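You operate a simulated robot arm through the tools that you are given. There is no shell and no other tool.

You are at the controls of a simulated robot arm. One attempt, no reset.

JOB
Weigh the large cream sheet down with the green weight and brush talc on its patch.
Fine: weight first, and it stays on; use the flat green brush and the powder tray; the brush goes back. Set down upright: what you pick out, flat green brush. A coat counts when it lies all over at full strength: go over it till it gets no stronger.

It is judged by the outcome, as a careful person would: the job done as asked, and still so three seconds after it is handed in. It fails if anything else is knocked over, pushed out of place, dropped, spilled or broken. Flat cloth is picked up by pressing the open fingertips on it (5 to 10 N) and closing them slowly along it; thin cloth reads only 2 to 8 mm in the jaws.

ROBOT AND FRAMES
A 6-joint arm with a three-finger gripper, fixed in place. Base frame: the origin is on the floor under the middle of its stand, x ahead of it, y to its left, z up; the work surface is at about z = 0.8. Lengths are in m, angles in degrees, forces in N, time in s.
It reaches about 1.213 m from its shoulder. Its first joint turns from -166.0 to 166.0 degrees. Payload 4.89 kg.
The tool frame sits at the grasp point between the pads (the TCP): z along the fingers, y along the line on which they close. The tips reach 0.03 m beyond it. The gripper opens to 0.164 m; its body begins 0.125 m behind the TCP.
Orientation is that of the tool frame in the base frame, as [roll, pitch, yaw] about the fixed x, y, z axes, in that order (R = Rz(yaw) Ry(pitch) Rx(roll)). With the fingers straight down and closing along the base's y, the tool's x points along the base's -x, its y along +y and its z along -z.

CONTROLS
- The arm moves only by the tool arm_command. Its argument "rows" is a list of rows, each a list of 3 entries, a list of its own where there are three numbers: the shift along the base's x, y, z in units of 100 mm (1.0 is 100 mm), then the turn, a rotation vector about the base's x, y, z in units of 180 degrees (1.0 is 180 degrees), then the finger opening in m, from 0 to 0.164. In form: [[[dx, dy, dz], [rx, ry, rz], jaw], ...]. A call has 1 to 20 rows; each row is the pose to reach, as a shift and turn from the pose commanded when the call began. A call with a number of a shift or a turn outside -1 to 1 is refused whole. Each row takes 0.2 s and may step no farther than 0.05 m and 8.6 degrees from the row before; otherwise, or with a gripper value out of range, the whole call is refused. Where a pose cannot be reached the arm comes as near as it can. A force on the tool above 40 N (or 10 N above the force at the start of the call, whichever is more), or a blocked arm, ends the call early, and 0.2 s more pass. The fingers move at their own pace (about 0.108 m/s each) and stop on an object; they squeeze with about 39 N. The grip force told is the motor's: it shows also when the fingers shut on nothing. Time passes only in rows, and 0.2 s behind the last, so rows that repeat a pose let the fingers close. The reply holds the time, the measured pose of the TCP, the force on the tool along the base axes, the opening and the grip force, in the units named above and with some noise, with the torque about the TCP (base axes, N m) and any sound that the robot's microphone picked up.
- Cameras (640 x 400 px; columns grow to the right, rows downward): "scene" is fixed at [0.2219, 0.5006, 1.4011]; the picture's right is [-0.55, -0.84, 0.00], its down [-0.53, 0.35, -0.77] and it looks along [0.65, -0.42, -0.64] (base axes); focal length 369 px, centre (320, 200). "wrist" rides on the gripper at [0.076, -0.002, -0.152] in the tool frame; the picture's right is [0.02, 1.00, 0.00], its down [-0.88, 0.02, -0.47] and it looks along [-0.47, 0.01, 0.88] (tool axes); focal length 247 px, centre (320, 200). There is no depth. A picture from a camera that has moved, and an enlarged one, comes with that camera's place and axes in the base frame and with its lens.
- grab_frame(camera): a new picture of that camera. No time passes.
- lift_body(by): moves the trunk up (or, below 0, down) by that many m; the arm rides with it, the base frame stays. It gives what a move gives, with no picture.
- close_up(camera, box): a new picture of the part [left, top, right, bottom] of that camera's present view, enlarged. No time passes.
- hand_in(): hands the job in; it is judged then, once.

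Nothing tells you positions but the pictures and the camera data. Unless the task says otherwise, let go and move clear before handing in.

The tools are called after "Call:" by a JSON object that holds its "op" and its "data". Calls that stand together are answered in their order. arm_command: Moves the arm, as the interface text tells. Its arguments: {"type":"object","properties":{"rows":{"type":"array"}},"required":["rows"]} The other tools are called the same way: lift_body (by) moves the trunk up or down; grab_frame (camera) takes a picture; close_up (camera, box) takes an enlarged picture of a part of a camera's view; hand_in () hands the job in.

At the start:

```text
t: 0.0
tcp_pos: [0.6241, -0.0889, 1.0955]
orientation: [-180.0, 0.0, -180.0]
force: [0.3, 0.5, 0.0]
ft_torque: [-0.01, 0.0, -0.03]
gripper_width: 0.1641
grasp_force: 0.1
trunk travel left (down, up): [-0.125, 0.265]
```

scene: 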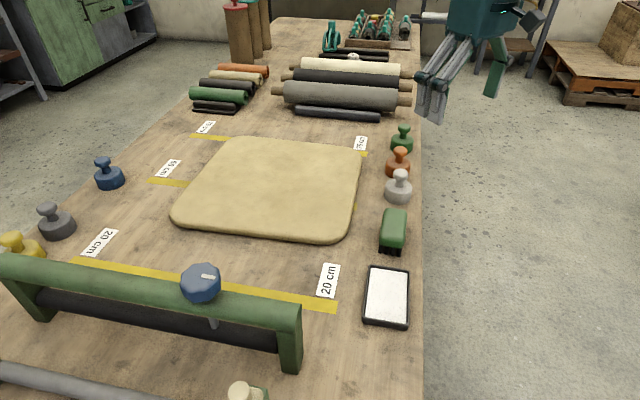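
wrist: 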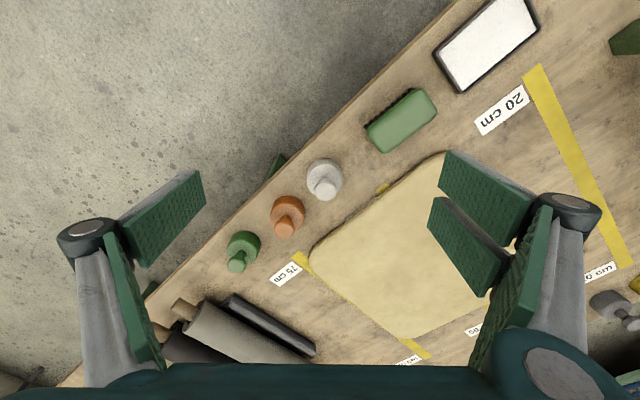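

I see a bench with a large cream sheet (pad), three small weights (green, orange, grey) on the right, a flat green brush and a white powder tray near. I'll first look more closely to locate things.

Call:
{"op": "close_up", "data": {"camera": "scene", "box": [340, 110, 440, 172]}}

Call:
{"op": "close_up", "data": {"camera": "scene", "box": [340, 190, 440, 340]}}

Call:
{"op": "close_up", "data": {"camera": "scene", "box": [160, 120, 380, 258]}}

Call:
{"op": "close_up", "data": {"camera": "wrist", "box": [210, 0, 640, 300]}}

Call:
{"op": "close_up", "data": {"camera": "scene", "box": [180, 0, 440, 130]}}

```text
6.40 times, centred on (390, 141) of scene
camera zoom: at [0.2219, 0.5006, 1.4011], right [-0.55, -0.84, 0.0], down [-0.53, 0.35, -0.77], along [0.65, -0.42, -0.64], focal length 2360 px, centre (-128, 578)
```

zoom: 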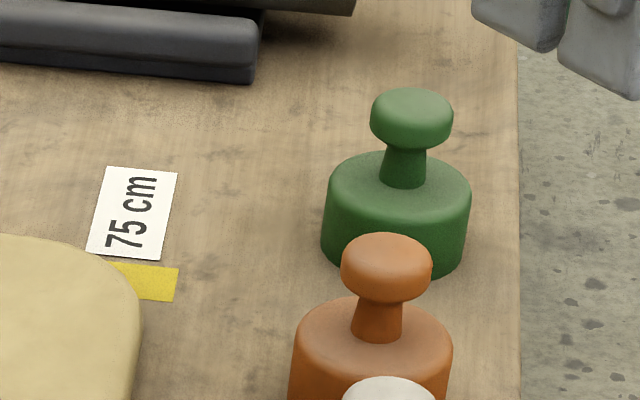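

```text
2.67 times, centred on (390, 265) of scene
camera zoom: at [0.2219, 0.5006, 1.4011], right [-0.55, -0.84, 0.0], down [-0.53, 0.35, -0.77], along [0.65, -0.42, -0.64], focal length 983 px, centre (133, 27)
```

zoom: 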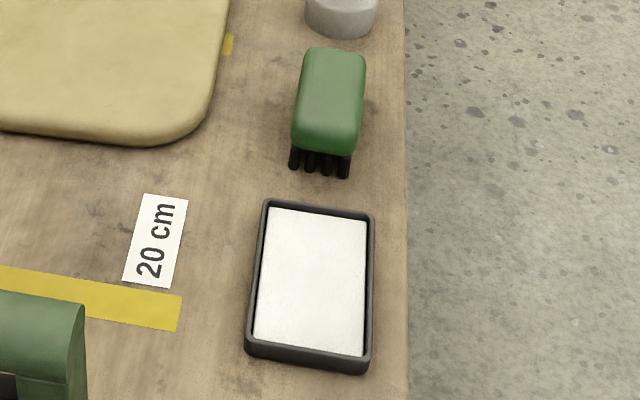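

```text
2.90 times, centred on (270, 189) of scene
camera zoom: at [0.2219, 0.5006, 1.4011], right [-0.55, -0.84, 0.0], down [-0.53, 0.35, -0.77], along [0.65, -0.42, -0.64], focal length 1069 px, centre (465, 232)
```

zoom: 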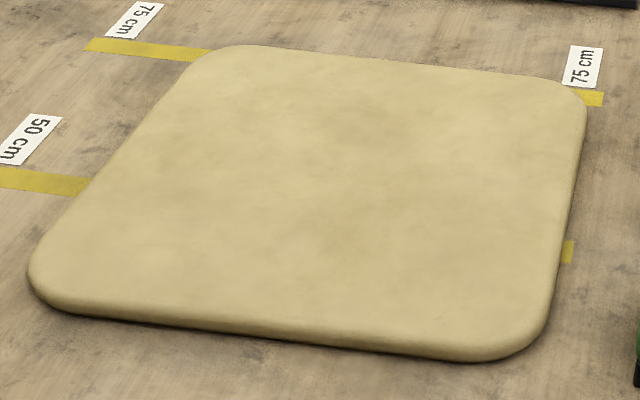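

```text
1.33 times, centred on (425, 150) of wrist
camera zoom: at [0.5475, -0.0904, 1.2478], right [-0.02, 1.0, 0.0], down [0.88, 0.02, 0.47], along [0.47, 0.01, -0.88], focal length 329 px, centre (180, 267)
```

zoom: 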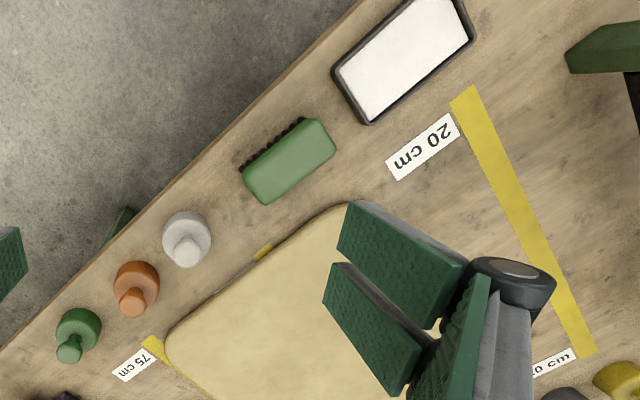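

```text
2.46 times, centred on (310, 65) of scene
camera zoom: at [0.2219, 0.5006, 1.4011], right [-0.55, -0.84, 0.0], down [-0.53, 0.35, -0.77], along [0.65, -0.42, -0.64], focal length 908 px, centre (345, 532)
```

zoom: 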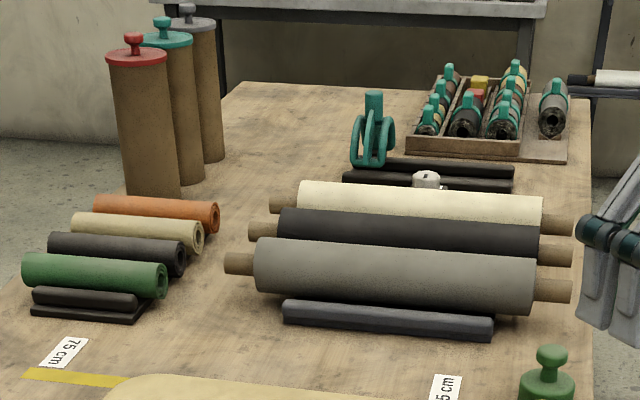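

The cream sheet lies around (0.94, 0.19), and the green weight sits near (0.90, -0.245), close to the robot-side edge. The brush is near (0.62, 0.04) and the tray near (0.51, 0.16). I can't see the patch yet, so I'll turn the wrist to line up with the bench and look over the sheet.

Call:
{"op": "arm_command", "data": {"rows": [[[0.13, 0.16, 0.0], [0, 0, -0.0412], 0.164], [[0.27, 0.33, 0.0], [0, 0, -0.0824], 0.164], [[0.4, 0.5, 0.0], [0, 0, -0.1236], 0.164], [[0.53, 0.66, 0.0], [0, 0, -0.1648], 0.164], [[0.67, 0.83, 0.0], [0, 0, -0.206], 0.164], [[0.8, 1.0, 0.0], [0, 0, -0.2472], 0.164]]}}

Call:
{"op": "arm_command", "data": {"rows": [[[0.2, 0.3, 0.1], [0, 0, 0], 0.164], [[0.4, 0.6, 0.2], [0, 0, 0], 0.164], [[0.6, 0.9, 0.3], [0, 0, 0], 0.164]]}}

Call:
{"op": "grab_frame", "data": {"camera": "wrist"}}

Call:
{"op": "grab_frame", "data": {"camera": "scene"}}

```text
t: 1.4
tcp_pos: [0.7028, 0.0109, 1.0976]
orientation: [-179.9, 0.1, 135.4]
force: [-0.1, -0.5, 0.0]
ft_torque: [0.11, -0.1, -0.03]
gripper_width: 0.164
grasp_force: 0.1
trunk travel left (down, up): [-0.125, 0.265]
```

```text
t: 2.2
tcp_pos: [0.7644, 0.1014, 1.126]
orientation: [179.9, -0.1, 135.5]
force: [-0.1, -1.2, 1.6]
ft_torque: [0.21, -0.02, 0.04]
gripper_width: 0.1641
grasp_force: 0.0
trunk travel left (down, up): [-0.125, 0.265]
```

```text
taken
camera wrist: at [0.7078, 0.1532, 1.2784], right [0.69, 0.73, 0.0], down [0.64, -0.6, 0.47], along [0.34, -0.32, -0.88], focal length 247 px, centre (320, 200)
```

wrist: 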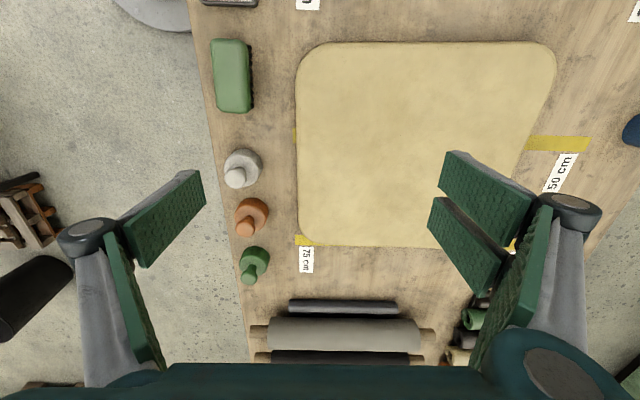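

```text
taken
```

scene: 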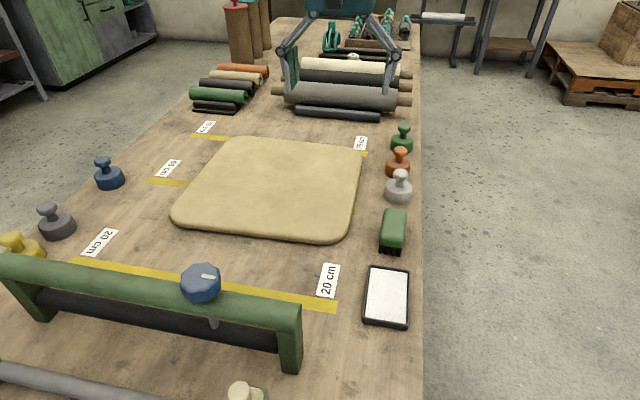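

Call:
{"op": "close_up", "data": {"camera": "wrist", "box": [280, 30, 570, 260]}}

Call:
{"op": "close_up", "data": {"camera": "scene", "box": [170, 130, 270, 245]}}

Call:
{"op": "close_up", "data": {"camera": "scene", "box": [260, 130, 370, 250]}}

Call:
{"op": "close_up", "data": {"camera": "scene", "box": [0, 230, 330, 400]}}

```text
1.74 times, centred on (425, 145) of wrist
camera zoom: at [0.7078, 0.1532, 1.2784], right [0.69, 0.73, 0.0], down [0.64, -0.6, 0.47], along [0.34, -0.32, -0.88], focal length 430 px, centre (137, 296)
```

zoom: 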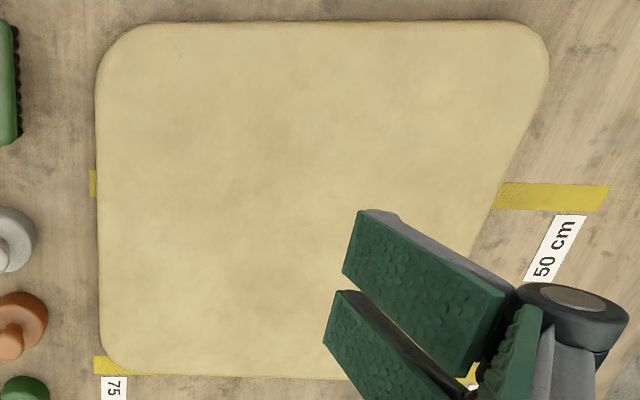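

```text
3.48 times, centred on (220, 188) of scene
camera zoom: at [0.2219, 0.5006, 1.4011], right [-0.55, -0.84, 0.0], down [-0.53, 0.35, -0.77], along [0.65, -0.42, -0.64], focal length 1282 px, centre (668, 244)
```

zoom: 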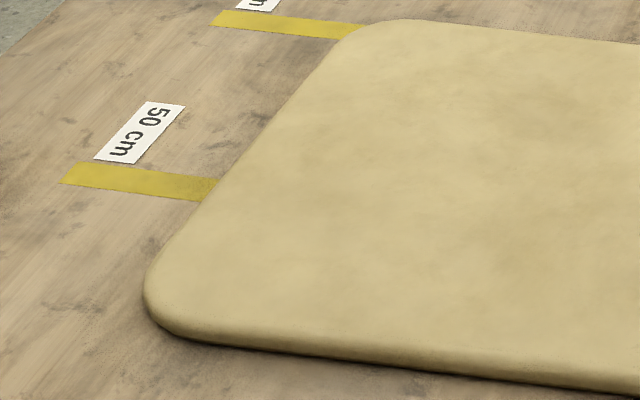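

```text
3.33 times, centred on (315, 190) of scene
camera zoom: at [0.2219, 0.5006, 1.4011], right [-0.55, -0.84, 0.0], down [-0.53, 0.35, -0.77], along [0.65, -0.42, -0.64], focal length 1229 px, centre (337, 233)
```

zoom: 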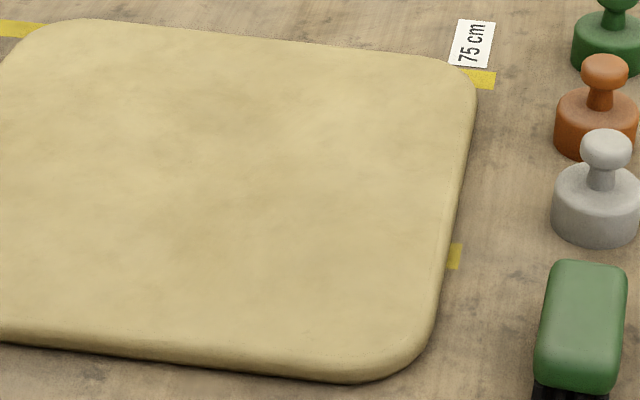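

```text
1.94 times, centred on (165, 315) of scene
camera zoom: at [0.2219, 0.5006, 1.4011], right [-0.55, -0.84, 0.0], down [-0.53, 0.35, -0.77], along [0.65, -0.42, -0.64], focal length 715 px, centre (621, -23)
```

zoom: 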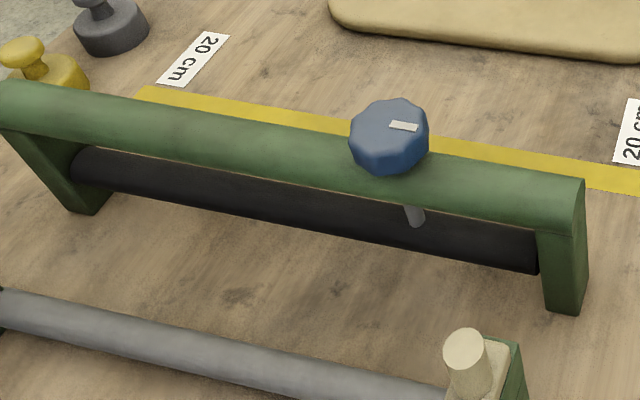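

I can't make out a distinct patch on the sheet yet, so I'll enlarge parts of it to look for faint outlines.

Call:
{"op": "close_up", "data": {"camera": "scene", "box": [230, 150, 310, 200]}}

Call:
{"op": "close_up", "data": {"camera": "scene", "box": [280, 150, 360, 200]}}

Call:
{"op": "close_up", "data": {"camera": "scene", "box": [270, 190, 350, 240]}}

Call:
{"op": "close_up", "data": {"camera": "scene", "box": [180, 180, 270, 235]}}

Call:
{"op": "close_up", "data": {"camera": "wrist", "box": [300, 40, 440, 128]}}

Call:
{"op": "close_up", "data": {"camera": "wrist", "box": [300, 120, 440, 250]}}

Call:
{"op": "close_up", "data": {"camera": "wrist", "box": [420, 30, 560, 160]}}

```text
8.00 times, centred on (270, 175) of scene
camera zoom: at [0.2219, 0.5006, 1.4011], right [-0.55, -0.84, 0.0], down [-0.53, 0.35, -0.77], along [0.65, -0.42, -0.64], focal length 2950 px, centre (720, 400)
```

zoom: 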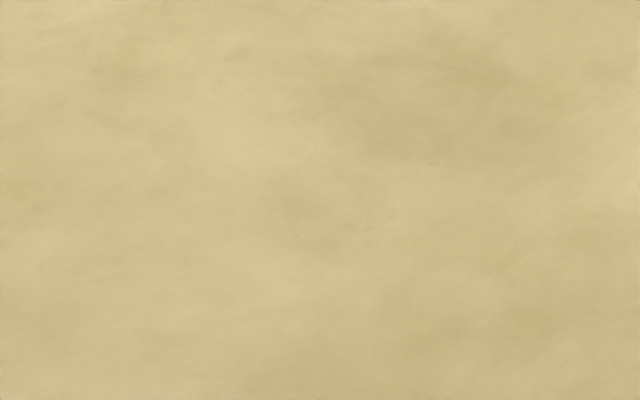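

```text
8.00 times, centred on (320, 175) of scene
camera zoom: at [0.2219, 0.5006, 1.4011], right [-0.55, -0.84, 0.0], down [-0.53, 0.35, -0.77], along [0.65, -0.42, -0.64], focal length 2950 px, centre (320, 400)
```

zoom: 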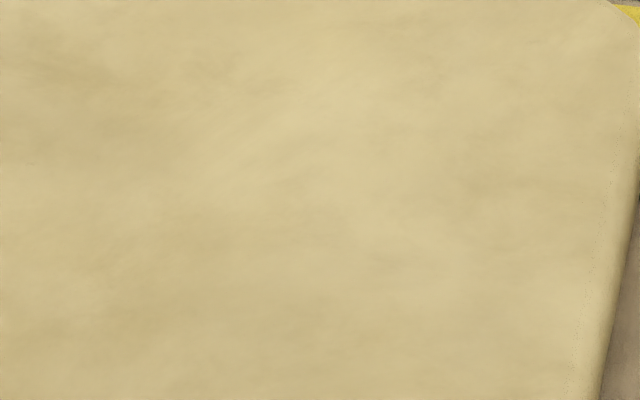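

```text
8.00 times, centred on (310, 215) of scene
camera zoom: at [0.2219, 0.5006, 1.4011], right [-0.55, -0.84, 0.0], down [-0.53, 0.35, -0.77], along [0.65, -0.42, -0.64], focal length 2950 px, centre (400, 80)
```

zoom: 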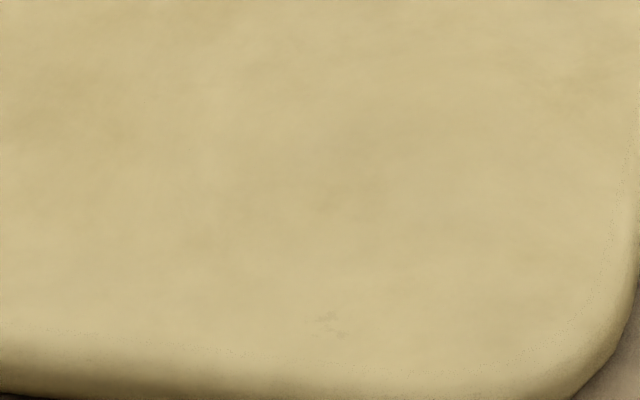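

```text
7.11 times, centred on (225, 208) of scene
camera zoom: at [0.2219, 0.5006, 1.4011], right [-0.55, -0.84, 0.0], down [-0.53, 0.35, -0.77], along [0.65, -0.42, -0.64], focal length 2622 px, centre (996, 147)
```

zoom: 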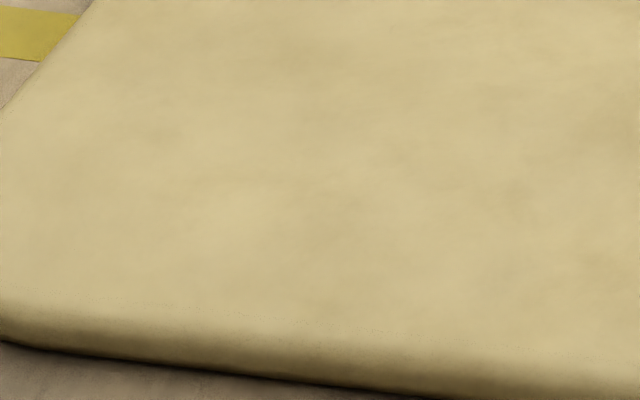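

```text
4.55 times, centred on (370, 84) of wrist
camera zoom: at [0.7078, 0.1532, 1.2784], right [0.69, 0.73, 0.0], down [0.64, -0.6, 0.47], along [0.34, -0.32, -0.88], focal length 1123 px, centre (93, 727)
```

zoom: 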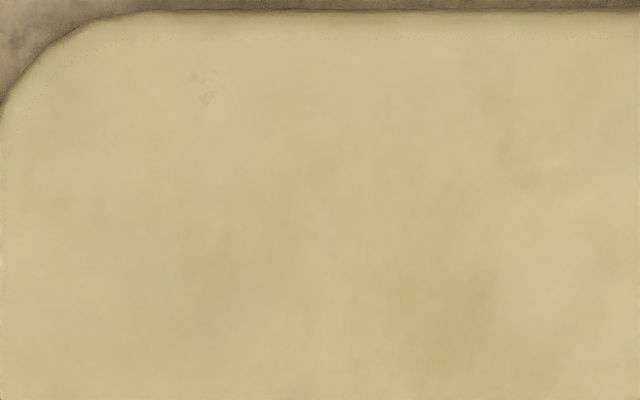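

```text
3.08 times, centred on (370, 185) of wrist
camera zoom: at [0.7078, 0.1532, 1.2784], right [0.69, 0.73, 0.0], down [0.64, -0.6, 0.47], along [0.34, -0.32, -0.88], focal length 760 px, centre (166, 246)
```

zoom: 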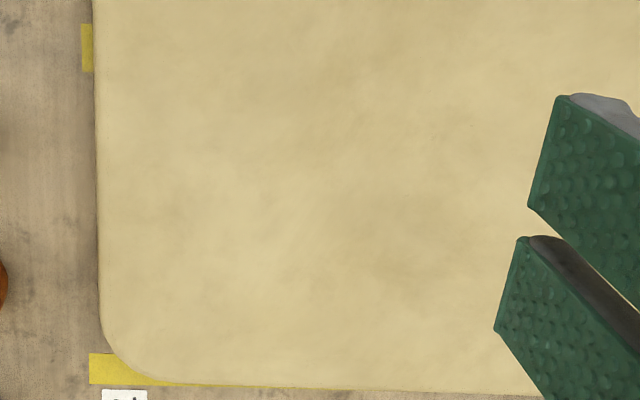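

```text
3.08 times, centred on (490, 95) of wrist
camera zoom: at [0.7078, 0.1532, 1.2784], right [0.69, 0.73, 0.0], down [0.64, -0.6, 0.47], along [0.34, -0.32, -0.88], focal length 760 px, centre (-203, 523)
```

zoom: 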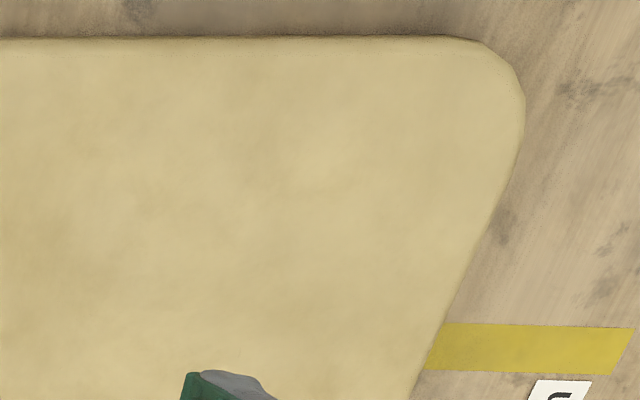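

No outline shows on this sheet. Before deciding, I'll look over the rest of the bench on the near-left side, which the fixed camera doesn't cover, in case there's another cream sheet or marker.

Call:
{"op": "arm_command", "data": {"rows": [[[-0.14, 0.0, 0.14], [0.033, 0.0335, 0], 0.164], [[-0.28, 0.0, 0.28], [0.066, 0.067, 0], 0.164], [[-0.42, 0.0, 0.42], [0.099, 0.1005, 0], 0.164], [[-0.56, 0.0, 0.56], [0.132, 0.134, 0], 0.164], [[-0.7, 0.0, 0.7], [0.165, 0.1675, 0], 0.164], [[-0.84, 0.0, 0.84], [0.198, 0.201, 0], 0.164], [[-1.0, 0.0, 1.0], [0.231, 0.2345, 0], 0.164]]}}

Call:
{"op": "grab_frame", "data": {"camera": "wrist"}}

```text
t: 3.8
tcp_pos: [0.6671, 0.2116, 1.2279]
orientation: [171.6, -51.6, 134.6]
force: [-1.0, 0.5, 1.5]
ft_torque: [-0.17, -0.24, -0.13]
gripper_width: 0.1638
grasp_force: 0.0
out of reach, approached as far as the arm can: row 5, 6, 7
trunk travel left (down, up): [-0.125, 0.265]
```

```text
taken
camera wrist: at [0.699, 0.144, 1.3801], right [0.78, 0.62, 0.11], down [0.61, -0.69, -0.4], along [-0.17, 0.37, -0.91], focal length 247 px, centre (320, 200)
```

wrist: 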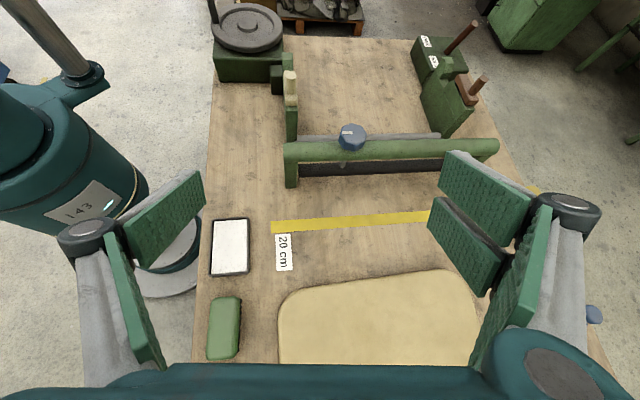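

There's no other sheet, so the cream pad must be it. I'll bring the gripper back to vertical and look at the sheet from lower down.

Call:
{"op": "arm_command", "data": {"rows": [[[0.14, 0.0, -0.14], [-0.033, -0.0335, 0], 0.164], [[0.28, 0.0, -0.28], [-0.066, -0.067, 0], 0.164], [[0.42, 0.0, -0.42], [-0.099, -0.1005, 0], 0.164], [[0.56, 0.0, -0.56], [-0.132, -0.134, 0], 0.164], [[0.7, 0.0, -0.7], [-0.165, -0.1675, 0], 0.164], [[0.84, 0.0, -0.84], [-0.198, -0.201, 0], 0.164], [[1.0, 0.0, -1.0], [-0.231, -0.2345, 0], 0.164]]}}

```text
t: 5.4
tcp_pos: [0.7663, 0.2132, 1.1252]
orientation: [170.9, 7.8, 135.0]
force: [0.0, -0.6, -0.3]
ft_torque: [0.12, 0.0, 0.02]
gripper_width: 0.1641
grasp_force: 0.1
trunk travel left (down, up): [-0.125, 0.265]
```

Call:
{"op": "arm_command", "data": {"rows": [[[0.1, 0.1, -0.2], [-0.0028, 0.0332, 0], 0.164], [[0.2, 0.2, -0.4], [-0.0055, 0.0663, 0], 0.164], [[0.3, 0.3, -0.7], [-0.0055, 0.0663, 0], 0.164], [[0.3, 0.3, -1.0], [-0.0055, 0.0663, 0], 0.164]]}}

Call:
{"op": "grab_frame", "data": {"camera": "wrist"}}

```text
t: 6.4
tcp_pos: [0.7984, 0.2422, 1.0239]
orientation: [-179.9, -0.2, 135.5]
force: [0.2, -0.2, -0.1]
ft_torque: [0.03, -0.01, -0.01]
gripper_width: 0.1641
grasp_force: 0.1
trunk travel left (down, up): [-0.125, 0.265]
```

```text
taken
camera wrist: at [0.7422, 0.294, 1.1777], right [0.69, 0.73, 0.0], down [0.64, -0.6, 0.47], along [0.34, -0.32, -0.88], focal length 247 px, centre (320, 200)
```

wrist: 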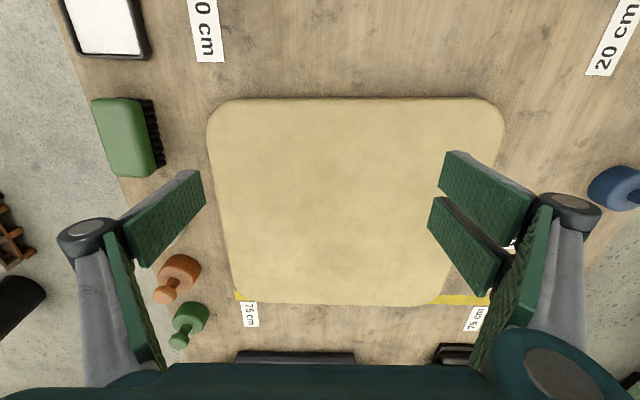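

Call:
{"op": "close_up", "data": {"camera": "wrist", "box": [205, 95, 445, 245]}}

Call:
{"op": "close_up", "data": {"camera": "wrist", "box": [220, 200, 450, 310]}}

Call:
{"op": "close_up", "data": {"camera": "wrist", "box": [60, 80, 240, 360]}}

```text
2.67 times, centred on (325, 170) of wrist
camera zoom: at [0.7422, 0.294, 1.1777], right [0.69, 0.73, 0.0], down [0.64, -0.6, 0.47], along [0.34, -0.32, -0.88], focal length 659 px, centre (307, 280)
```

zoom: 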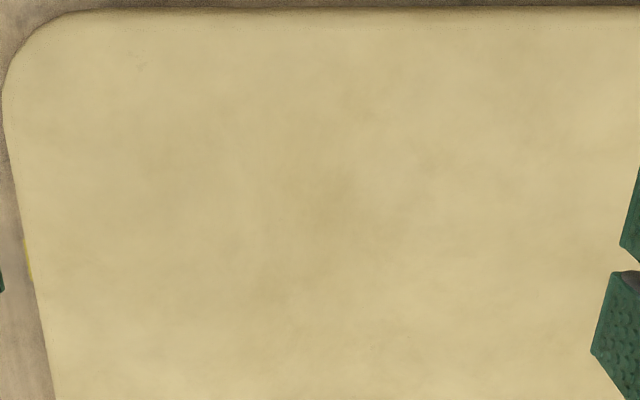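

```text
2.78 times, centred on (335, 255) of wrist
camera zoom: at [0.7422, 0.294, 1.1777], right [0.69, 0.73, 0.0], down [0.64, -0.6, 0.47], along [0.34, -0.32, -0.88], focal length 687 px, centre (278, 47)
```

zoom: 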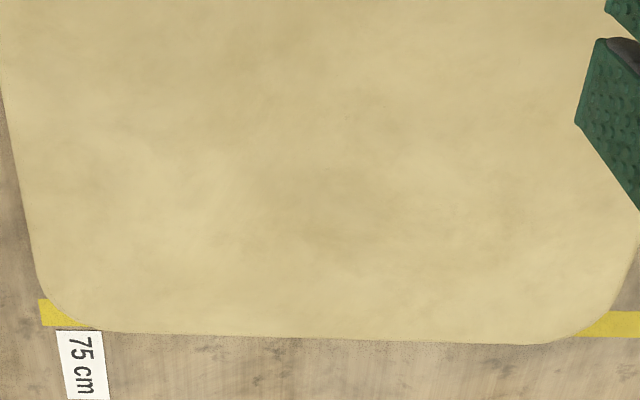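

```text
1.43 times, centred on (150, 220) of wrist
camera zoom: at [0.7422, 0.294, 1.1777], right [0.69, 0.73, 0.0], down [0.64, -0.6, 0.47], along [0.34, -0.32, -0.88], focal length 353 px, centre (563, 171)
```

zoom: 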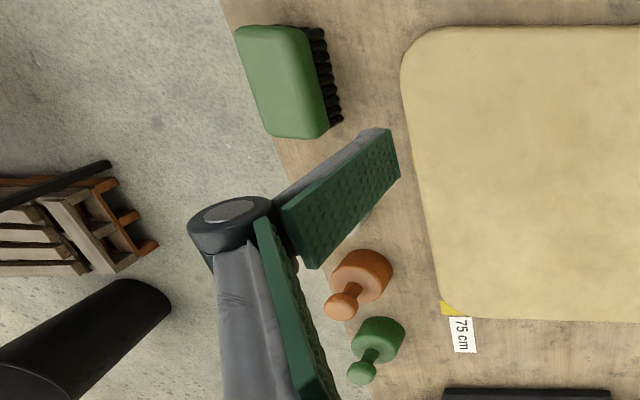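

The sheet runs from about (0.66, 0.15) to (1.25, 0.18) and shows only a faint brown mottle near its middle. I'll put the weight on the near far-right corner, out of the way of the middle. First I'm moving above the green weight.

Call:
{"op": "arm_command", "data": {"rows": [[[0.1, -0.45, 0], [0, 0, 0], 0.164], [[0.2, -0.9, 0], [0, 0, 0], 0.164]]}}

Call:
{"op": "arm_command", "data": {"rows": [[[0.1, -0.45, 0], [0, 0, 0], 0.164], [[0.2, -0.9, 0], [0, 0, 0], 0.164]]}}

Call:
{"op": "arm_command", "data": {"rows": [[[0.1, -0.45, 0], [0, 0, 0], 0.164], [[0.2, -0.9, 0], [0, 0, 0], 0.164]]}}

Call:
{"op": "arm_command", "data": {"rows": [[[0.1, -0.45, 0], [0, 0, 0], 0.164], [[0.2, -0.9, 0], [0, 0, 0], 0.164]]}}

Call:
{"op": "arm_command", "data": {"rows": [[[0.1, -0.45, 0], [0, 0, 0], 0.164], [[0.2, -0.9, -0.1], [0, 0, 0], 0.164]]}}

Call:
{"op": "grab_frame", "data": {"camera": "wrist"}}

Call:
{"op": "grab_frame", "data": {"camera": "scene"}}

```text
t: 7.0
tcp_pos: [0.8184, 0.1528, 1.026]
orientation: [-180.0, 0.0, 135.6]
force: [0.1, 1.3, -0.9]
ft_torque: [-0.37, -0.1, 0.0]
gripper_width: 0.164
grasp_force: 0.1
trunk travel left (down, up): [-0.125, 0.265]
```

```text
t: 7.6
tcp_pos: [0.8395, 0.0619, 1.0262]
orientation: [-180.0, -0.1, 135.6]
force: [-0.8, 1.8, -0.6]
ft_torque: [-0.29, -0.12, 0.0]
gripper_width: 0.164
grasp_force: 0.1
trunk travel left (down, up): [-0.125, 0.265]
```

```text
t: 8.2
tcp_pos: [0.857, -0.0275, 1.0271]
orientation: [-180.0, -0.1, 135.7]
force: [-1.2, 2.0, 1.1]
ft_torque: [-0.28, -0.07, 0.04]
gripper_width: 0.1638
grasp_force: 0.0
trunk travel left (down, up): [-0.125, 0.265]
```

```text
t: 8.8
tcp_pos: [0.879, -0.1169, 1.0272]
orientation: [179.9, 0.0, 135.6]
force: [-0.7, 2.1, 0.1]
ft_torque: [-0.33, -0.06, 0.06]
gripper_width: 0.164
grasp_force: 0.0
trunk travel left (down, up): [-0.125, 0.265]
```

```text
t: 9.4
tcp_pos: [0.8991, -0.2056, 1.0169]
orientation: [179.9, -0.1, 135.5]
force: [-0.4, 2.5, 1.1]
ft_torque: [-0.36, -0.07, -0.02]
gripper_width: 0.1639
grasp_force: 0.1
trunk travel left (down, up): [-0.125, 0.265]
```

```text
taken
camera wrist: at [0.8429, -0.1545, 1.1688], right [0.68, 0.73, 0.0], down [0.64, -0.6, 0.47], along [0.34, -0.32, -0.88], focal length 247 px, centre (320, 200)
```

wrist: 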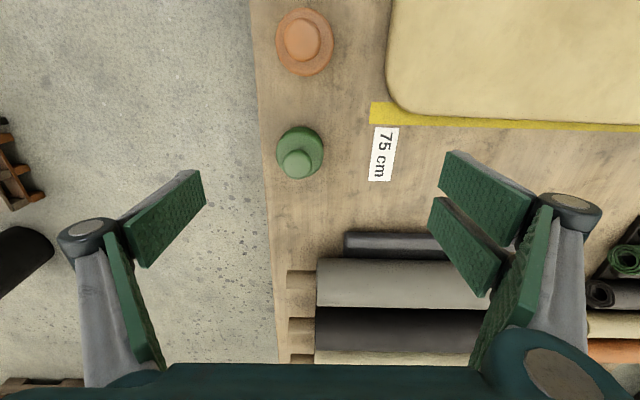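

```text
taken
```

scene: 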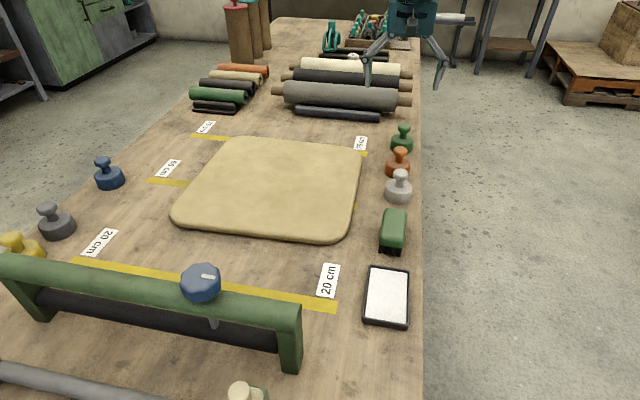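

The green weight's knob is at about (0.901, -0.249), with its top near z = 0.869. I'll centre above it and check the alignment before descending.

Call:
{"op": "arm_command", "data": {"rows": [[[0.02, -0.43, -0.1], [0, 0, 0], 0.164], [[0.02, -0.43, -0.5], [0, 0, 0], 0.13], [[0.02, -0.43, -0.8], [0, 0, 0], 0.11], [[0.02, -0.43, -0.8], [0, 0, 0], 0.11]]}}

Call:
{"op": "grab_frame", "data": {"camera": "wrist"}}

Call:
{"op": "close_up", "data": {"camera": "scene", "box": [340, 60, 460, 190]}}

```text
t: 10.4
tcp_pos: [0.9002, -0.2517, 0.9367]
orientation: [180.0, -0.2, 135.5]
force: [0.9, -1.0, -0.1]
ft_torque: [-0.01, 0.01, 0.0]
gripper_width: 0.1102
grasp_force: 0.1
trunk travel left (down, up): [-0.125, 0.265]
```

```text
taken
camera wrist: at [0.8446, -0.1991, 1.0885], right [0.69, 0.73, 0.0], down [0.64, -0.6, 0.47], along [0.34, -0.32, -0.88], focal length 247 px, centre (320, 200)
```

wrist: 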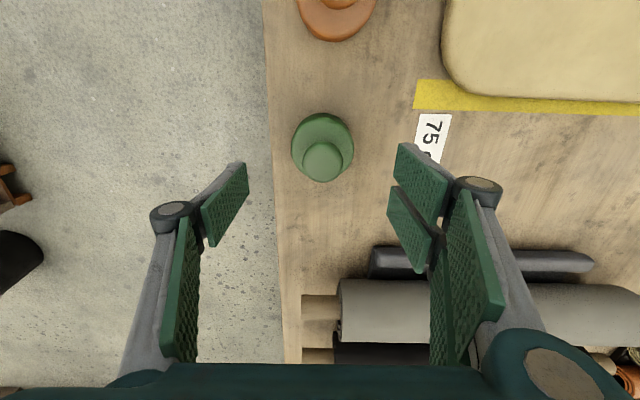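

```text
3.08 times, centred on (400, 125) of scene
camera zoom: at [0.2219, 0.5006, 1.4011], right [-0.55, -0.84, 0.0], down [-0.53, 0.35, -0.77], along [0.65, -0.42, -0.64], focal length 1134 px, centre (74, 431)
```

zoom: 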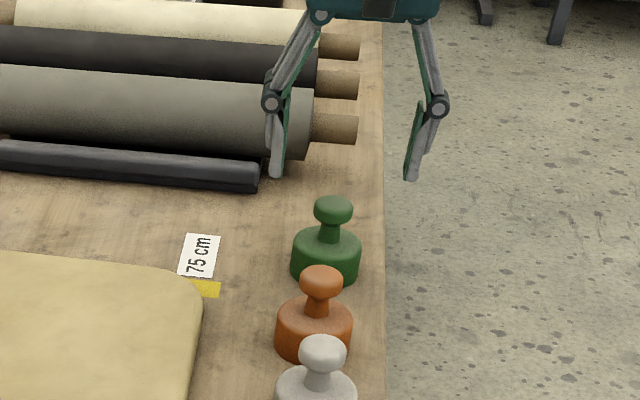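

Call:
{"op": "arm_command", "data": {"rows": [[[0.01, 0.03, -0.2], [0, 0, 0], 0.11], [[0.01, 0.03, -0.4], [0, 0, 0], 0.11], [[0.01, 0.03, -0.55], [0, 0, 0], 0.11], [[0.01, 0.03, -0.64], [0, 0, 0], 0.11], [[0.01, 0.03, -0.64], [0, 0, 0], 0.11]]}}

Call:
{"op": "close_up", "data": {"camera": "scene", "box": [350, 70, 450, 170]}}

Call:
{"op": "grab_frame", "data": {"camera": "wrist"}}

```text
t: 11.6
tcp_pos: [0.9018, -0.2479, 0.871]
orientation: [179.9, -0.3, 135.5]
force: [-0.2, -1.0, 1.1]
ft_torque: [-0.04, 0.03, 0.01]
gripper_width: 0.1098
grasp_force: 0.1
trunk travel left (down, up): [-0.125, 0.265]
```

```text
4.00 times, centred on (400, 120) of scene
camera zoom: at [0.2219, 0.5006, 1.4011], right [-0.55, -0.84, 0.0], down [-0.53, 0.35, -0.77], along [0.65, -0.42, -0.64], focal length 1475 px, centre (0, 520)
```

zoom: 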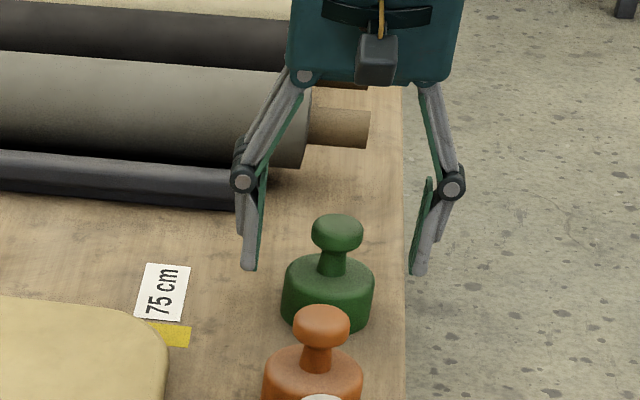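

```text
taken
camera wrist: at [0.8452, -0.1959, 1.0243], right [0.69, 0.73, 0.0], down [0.64, -0.6, 0.47], along [0.34, -0.32, -0.88], focal length 247 px, centre (320, 200)
```

wrist: 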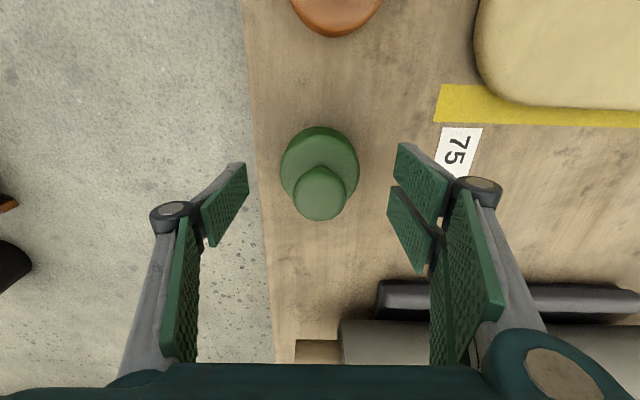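

The pads now straddle the knob and are centred. Closing on it.

Call:
{"op": "arm_command", "data": {"rows": [[[0, 0, 0], [0, 0, 0], 0.08], [[0, 0, 0], [0, 0, 0], 0.05], [[0, 0, 0], [0, 0, 0], 0.03], [[0, 0, 0], [0, 0, 0], 0.0], [[0, 0, 0], [0, 0, 0], 0.0], [[0, 0, 0], [0, 0, 0], 0.0]]}}

Call:
{"op": "close_up", "data": {"camera": "scene", "box": [350, 70, 450, 170]}}

Call:
{"op": "grab_frame", "data": {"camera": "wrist"}}

```text
t: 13.0
tcp_pos: [0.901, -0.2478, 0.8723]
orientation: [-179.9, -0.2, 135.6]
force: [-1.1, -0.6, 0.6]
ft_torque: [-0.02, 0.01, -0.11]
gripper_width: 0.0351
grasp_force: 39.0
trunk travel left (down, up): [-0.125, 0.265]
```

```text
4.00 times, centred on (400, 120) of scene
camera zoom: at [0.2219, 0.5006, 1.4011], right [-0.55, -0.84, 0.0], down [-0.53, 0.35, -0.77], along [0.65, -0.42, -0.64], focal length 1475 px, centre (0, 520)
```

zoom: 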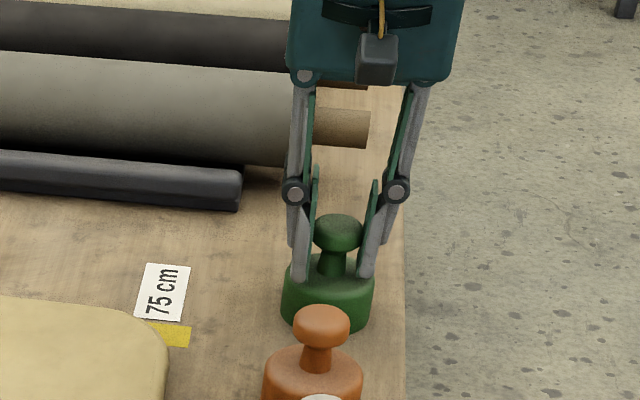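

```text
taken
camera wrist: at [0.8451, -0.1959, 1.0246], right [0.69, 0.73, 0.0], down [0.64, -0.6, 0.47], along [0.34, -0.32, -0.88], focal length 247 px, centre (320, 200)
```

wrist: 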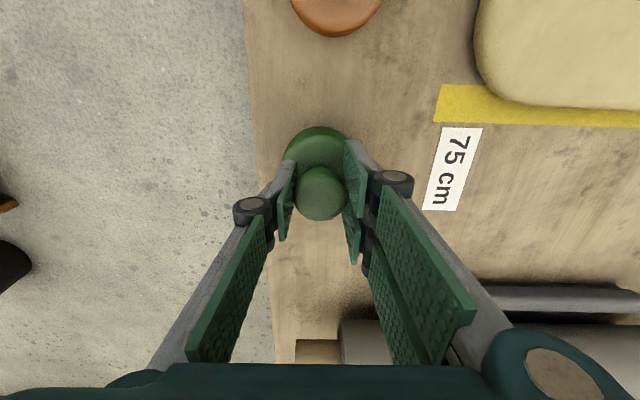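

The knob is gripped, with the opening at 35 mm and a squeeze of 39 N. Now a small test lift.

Call:
{"op": "arm_command", "data": {"rows": [[[0, 0, 0.05], [0, 0, 0], 0.0], [[0, 0, 0.15], [0, 0, 0], 0.0], [[0, 0, 0.35], [0, 0, 0], 0.0], [[0, 0, 0.55], [0, 0, 0], 0.0], [[0, 0, 0.55], [0, 0, 0], 0.0]]}}

Call:
{"op": "close_up", "data": {"camera": "scene", "box": [350, 50, 450, 170]}}

Call:
{"op": "grab_frame", "data": {"camera": "wrist"}}

```text
t: 14.2
tcp_pos: [0.9009, -0.248, 0.9276]
orientation: [180.0, -0.2, 135.6]
force: [0.2, 0.3, -1.0]
ft_torque: [0.01, 0.0, 0.01]
gripper_width: 0.0
grasp_force: 39.1
trunk travel left (down, up): [-0.125, 0.265]
```

```text
3.33 times, centred on (400, 110) of scene
camera zoom: at [0.2219, 0.5006, 1.4011], right [-0.55, -0.84, 0.0], down [-0.53, 0.35, -0.77], along [0.65, -0.42, -0.64], focal length 1229 px, centre (53, 500)
```

zoom: 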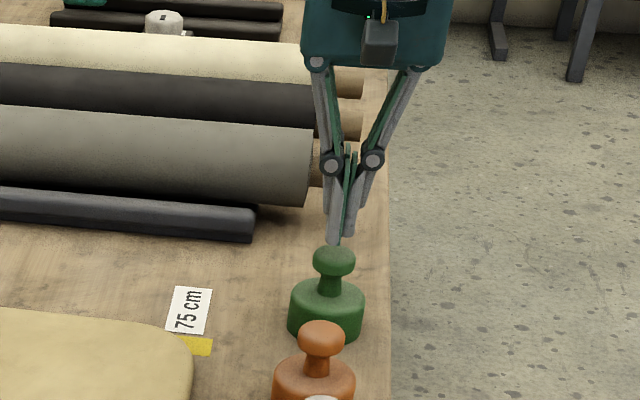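

```text
taken
camera wrist: at [0.8453, -0.1961, 1.0796], right [0.69, 0.73, 0.0], down [0.64, -0.6, 0.47], along [0.34, -0.32, -0.88], focal length 247 px, centre (320, 200)
```

wrist: 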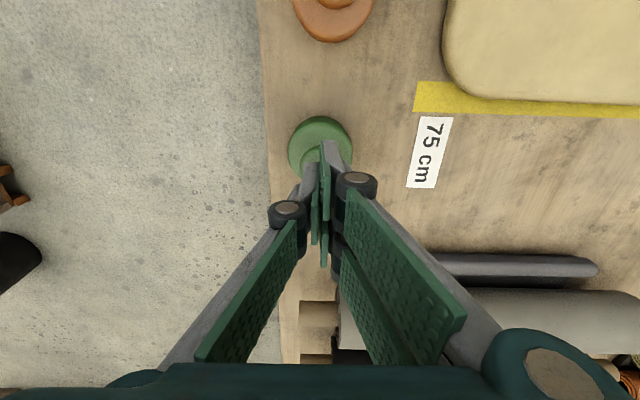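

The fingers slipped off the rounded knob, but the weight is still upright in its place. I'll open, go lower and grip the cylindrical body instead.

Call:
{"op": "arm_command", "data": {"rows": [[[0, 0, 0], [0, 0, 0], 0.06], [[0, 0, 0], [0, 0, 0], 0.11], [[0, 0, 0], [0, 0, 0], 0.11], [[0, 0, -0.3], [0, 0, 0], 0.11], [[0, 0, -0.6], [0, 0, 0], 0.11], [[0, 0, -0.75], [0, 0, 0], 0.11], [[0, 0, -0.85], [0, 0, 0], 0.11], [[0, 0, -0.85], [0, 0, 0], 0.11]]}}

Call:
{"op": "close_up", "data": {"camera": "scene", "box": [350, 70, 450, 170]}}

Call:
{"op": "close_up", "data": {"camera": "wrist", "box": [200, 80, 440, 280]}}

```text
t: 16.0
tcp_pos: [0.8995, -0.2472, 0.8405]
orientation: [179.9, -0.2, 135.5]
force: [0.2, -1.0, -0.1]
ft_torque: [-0.01, 0.0, -0.02]
gripper_width: 0.1102
grasp_force: 0.0
trunk travel left (down, up): [-0.125, 0.265]
```

```text
4.00 times, centred on (400, 120) of scene
camera zoom: at [0.2219, 0.5006, 1.4011], right [-0.55, -0.84, 0.0], down [-0.53, 0.35, -0.77], along [0.65, -0.42, -0.64], focal length 1475 px, centre (0, 520)
```

zoom: 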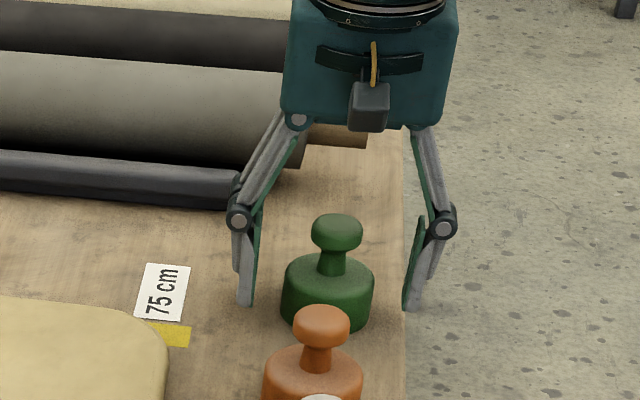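

```text
2.00 times, centred on (320, 180) of wrist
camera zoom: at [0.8452, -0.1962, 0.9932], right [0.69, 0.73, 0.0], down [0.64, -0.6, 0.47], along [0.34, -0.32, -0.88], focal length 494 px, centre (320, 240)
```

zoom: 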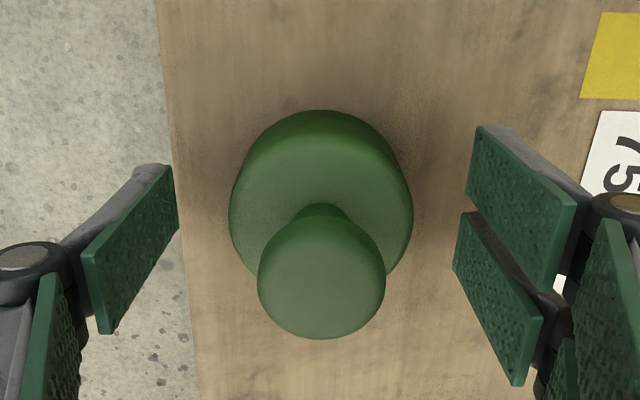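

The pads are now at body height, just clear of the bench. Closing on the body.

Call:
{"op": "arm_command", "data": {"rows": [[[0.01, -0.01, 0.02], [0, 0, 0], 0.09], [[0.01, -0.01, 0.02], [0, 0, 0], 0.075], [[0.01, -0.01, 0.02], [0, 0, 0], 0.06], [[0.01, -0.01, 0.02], [0, 0, 0], 0.03], [[0.01, -0.01, 0.02], [0, 0, 0], 0.0], [[0.01, -0.01, 0.02], [0, 0, 0], 0.0]]}}

Call:
{"op": "close_up", "data": {"camera": "scene", "box": [350, 70, 450, 170]}}

Call:
{"op": "close_up", "data": {"camera": "wrist", "box": [200, 80, 440, 280]}}

```text
t: 17.4
tcp_pos: [0.9029, -0.2496, 0.8422]
orientation: [-179.9, -0.2, 135.5]
force: [1.0, 0.8, 0.3]
ft_torque: [0.04, -0.07, -0.15]
gripper_width: 0.0656
grasp_force: 38.8
trunk travel left (down, up): [-0.125, 0.265]
```

```text
4.00 times, centred on (400, 120) of scene
camera zoom: at [0.2219, 0.5006, 1.4011], right [-0.55, -0.84, 0.0], down [-0.53, 0.35, -0.77], along [0.65, -0.42, -0.64], focal length 1475 px, centre (0, 520)
```

zoom: 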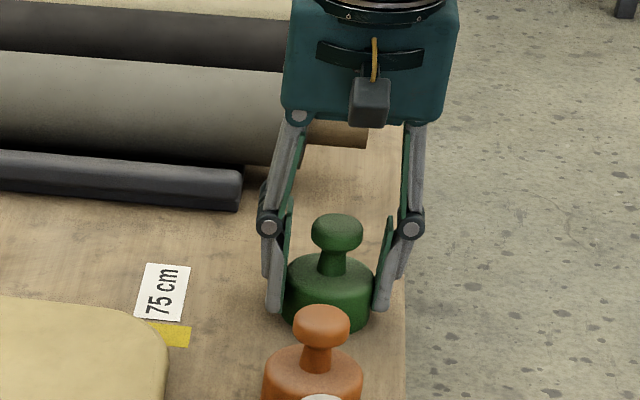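

```text
2.00 times, centred on (320, 180) of wrist
camera zoom: at [0.8462, -0.1971, 0.9956], right [0.69, 0.73, 0.0], down [0.64, -0.6, 0.47], along [0.34, -0.32, -0.88], focal length 494 px, centre (320, 240)
```

zoom: 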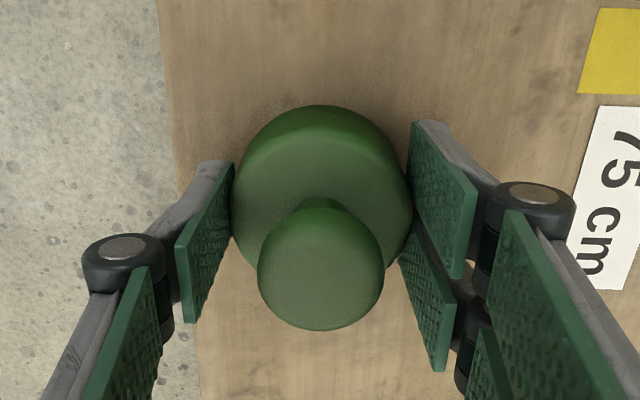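

Call:
{"op": "arm_command", "data": {"rows": [[[0, 0, 0.02], [0, 0, 0], 0.0], [[0, 0, 0.04], [0, 0, 0], 0.0], [[0, 0, 0.07], [0, 0, 0], 0.0], [[0, 0, 0.1], [0, 0, 0], 0.0]]}}

Call:
{"op": "close_up", "data": {"camera": "scene", "box": [350, 70, 450, 170]}}

```text
t: 18.4
tcp_pos: [0.9025, -0.2484, 0.8532]
orientation: [179.9, -0.2, 135.5]
force: [0.7, -0.6, -10.8]
ft_torque: [0.08, 0.02, -0.03]
gripper_width: 0.0656
grasp_force: 38.9
trunk travel left (down, up): [-0.125, 0.265]
```

```text
4.00 times, centred on (400, 120) of scene
camera zoom: at [0.2219, 0.5006, 1.4011], right [-0.55, -0.84, 0.0], down [-0.53, 0.35, -0.77], along [0.65, -0.42, -0.64], focal length 1475 px, centre (0, 520)
```

zoom: 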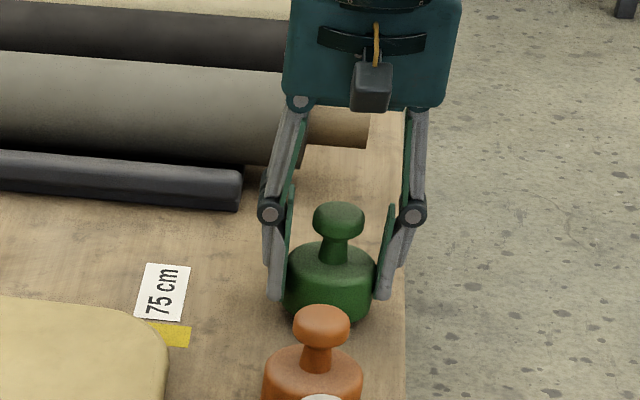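

The weight is held securely (about 11 N). Raising it and carrying it to the near far-right corner of the sheet, around (0.934, -0.062).

Call:
{"op": "arm_command", "data": {"rows": [[[0, 0, 0.2], [0, 0, 0], 0.0], [[0, 0, 0.5], [0, 0, 0], 0.0], [[0, 0, 0.8], [0, 0, 0], 0.0], [[0.05, 0.3, 0.8], [0, 0, 0], 0.0], [[0.1, 0.6, 0.8], [0, 0, 0], 0.0], [[0.15, 0.9, 0.8], [0, 0, 0], 0.0]]}}

Call:
{"op": "arm_command", "data": {"rows": [[[0.05, 0.3, 0], [0, 0, 0], 0.0], [[0.1, 0.6, 0], [0, 0, 0], 0.0], [[0.16, 0.96, 0], [0, 0, 0], 0.0], [[0.16, 0.96, 0], [0, 0, 0], 0.0]]}}

Call:
{"op": "close_up", "data": {"camera": "scene", "box": [280, 60, 420, 200]}}

Call:
{"op": "grab_frame", "data": {"camera": "wrist"}}

```text
t: 19.8
tcp_pos: [0.9176, -0.1599, 0.933]
orientation: [179.9, -0.3, 135.4]
force: [-0.3, -1.6, -10.5]
ft_torque: [0.19, 0.02, -0.01]
gripper_width: 0.0659
grasp_force: 38.7
trunk travel left (down, up): [-0.125, 0.265]
```

```text
t: 20.8
tcp_pos: [0.9335, -0.0614, 0.9338]
orientation: [180.0, -0.2, 135.5]
force: [-0.2, 0.5, -10.7]
ft_torque: [0.01, 0.03, 0.01]
gripper_width: 0.0656
grasp_force: 39.4
trunk travel left (down, up): [-0.125, 0.265]
```

```text
2.86 times, centred on (350, 130) of scene
camera zoom: at [0.2219, 0.5006, 1.4011], right [-0.55, -0.84, 0.0], down [-0.53, 0.35, -0.77], along [0.65, -0.42, -0.64], focal length 1053 px, centre (234, 400)
```

zoom: 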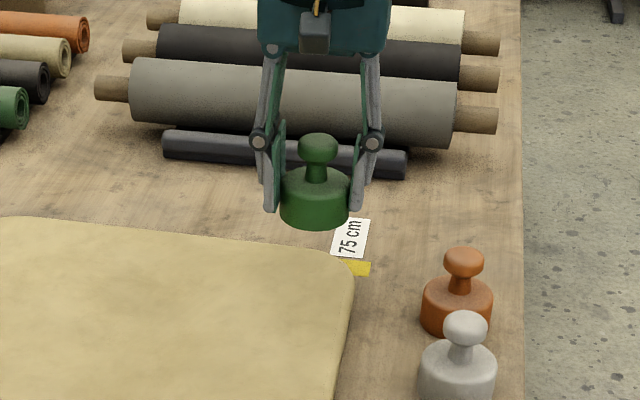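

```text
taken
camera wrist: at [0.8775, -0.0103, 1.0859], right [0.68, 0.73, 0.0], down [0.64, -0.6, 0.47], along [0.34, -0.32, -0.88], focal length 247 px, centre (320, 200)
```

wrist: 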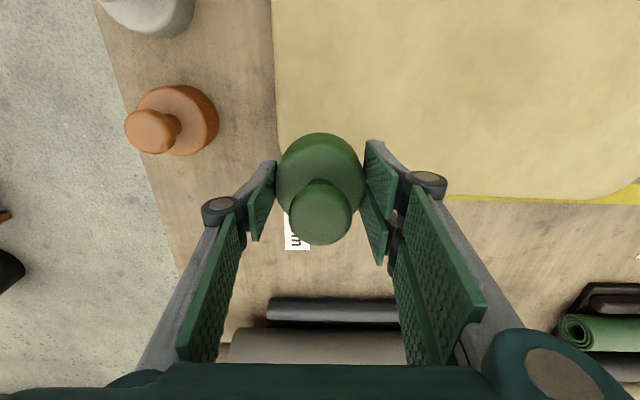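

The landing spot would be a bit too near the sheet's rim, so I'll shift about 35 mm inward. Then I'll descend, slowly at the end.

Call:
{"op": "arm_command", "data": {"rows": [[[0.0, 0.17, 0], [0, 0, 0], 0.0], [[0.0, 0.34, 0], [0, 0, 0], 0.0], [[0.0, 0.34, -0.25], [0, 0, 0], 0.0], [[0.0, 0.34, -0.5], [0, 0, 0], 0.0], [[0.0, 0.34, -0.68], [0, 0, 0], 0.0], [[0.0, 0.34, -0.68], [0, 0, 0], 0.0]]}}

Call:
{"op": "close_up", "data": {"camera": "scene", "box": [280, 60, 420, 200]}}

Call:
{"op": "grab_frame", "data": {"camera": "wrist"}}

```text
t: 22.2
tcp_pos: [0.9323, -0.0292, 0.8669]
orientation: [179.9, -0.2, 135.5]
force: [5.8, 2.0, 21.2]
ft_torque: [0.05, 0.45, -0.09]
gripper_width: 0.0658
grasp_force: 38.6
trunk travel left (down, up): [-0.125, 0.265]
```

```text
2.86 times, centred on (350, 130) of scene
camera zoom: at [0.2219, 0.5006, 1.4011], right [-0.55, -0.84, 0.0], down [-0.53, 0.35, -0.77], along [0.65, -0.42, -0.64], focal length 1053 px, centre (234, 400)
```

zoom: 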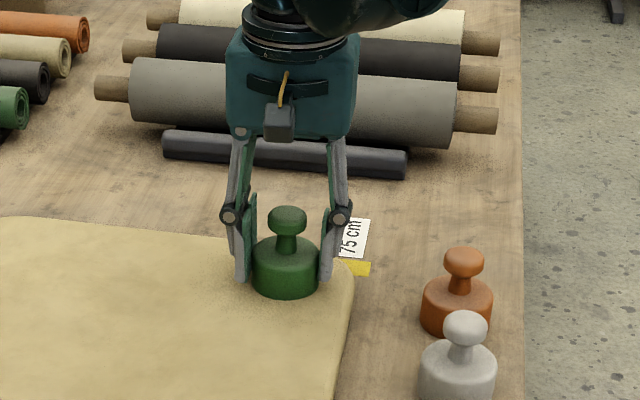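

```text
taken
camera wrist: at [0.8765, 0.0225, 1.0192], right [0.69, 0.73, 0.0], down [0.64, -0.6, 0.47], along [0.34, -0.32, -0.88], focal length 247 px, centre (320, 200)
```

wrist: 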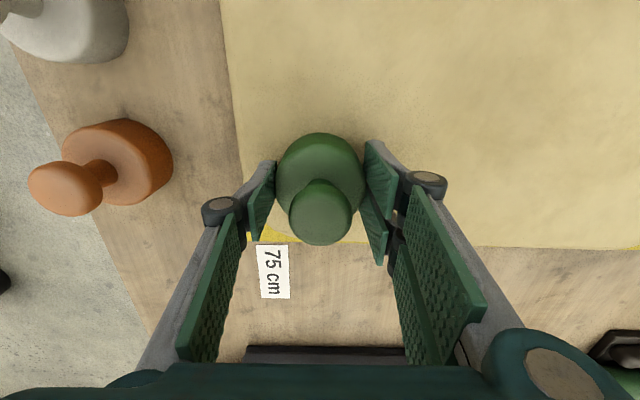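

Call:
{"op": "arm_command", "data": {"rows": [[[0, 0, 0.01], [0, 0, 0], 0.0], [[0, 0, 0.015], [0, 0, 0], 0.0]]}}

```text
t: 22.8
tcp_pos: [0.9326, -0.0286, 0.8668]
orientation: [180.0, -0.2, 135.5]
force: [3.3, -2.8, 5.1]
ft_torque: [0.01, -0.45, -0.06]
gripper_width: 0.0659
grasp_force: 39.0
trunk travel left (down, up): [-0.125, 0.265]
```

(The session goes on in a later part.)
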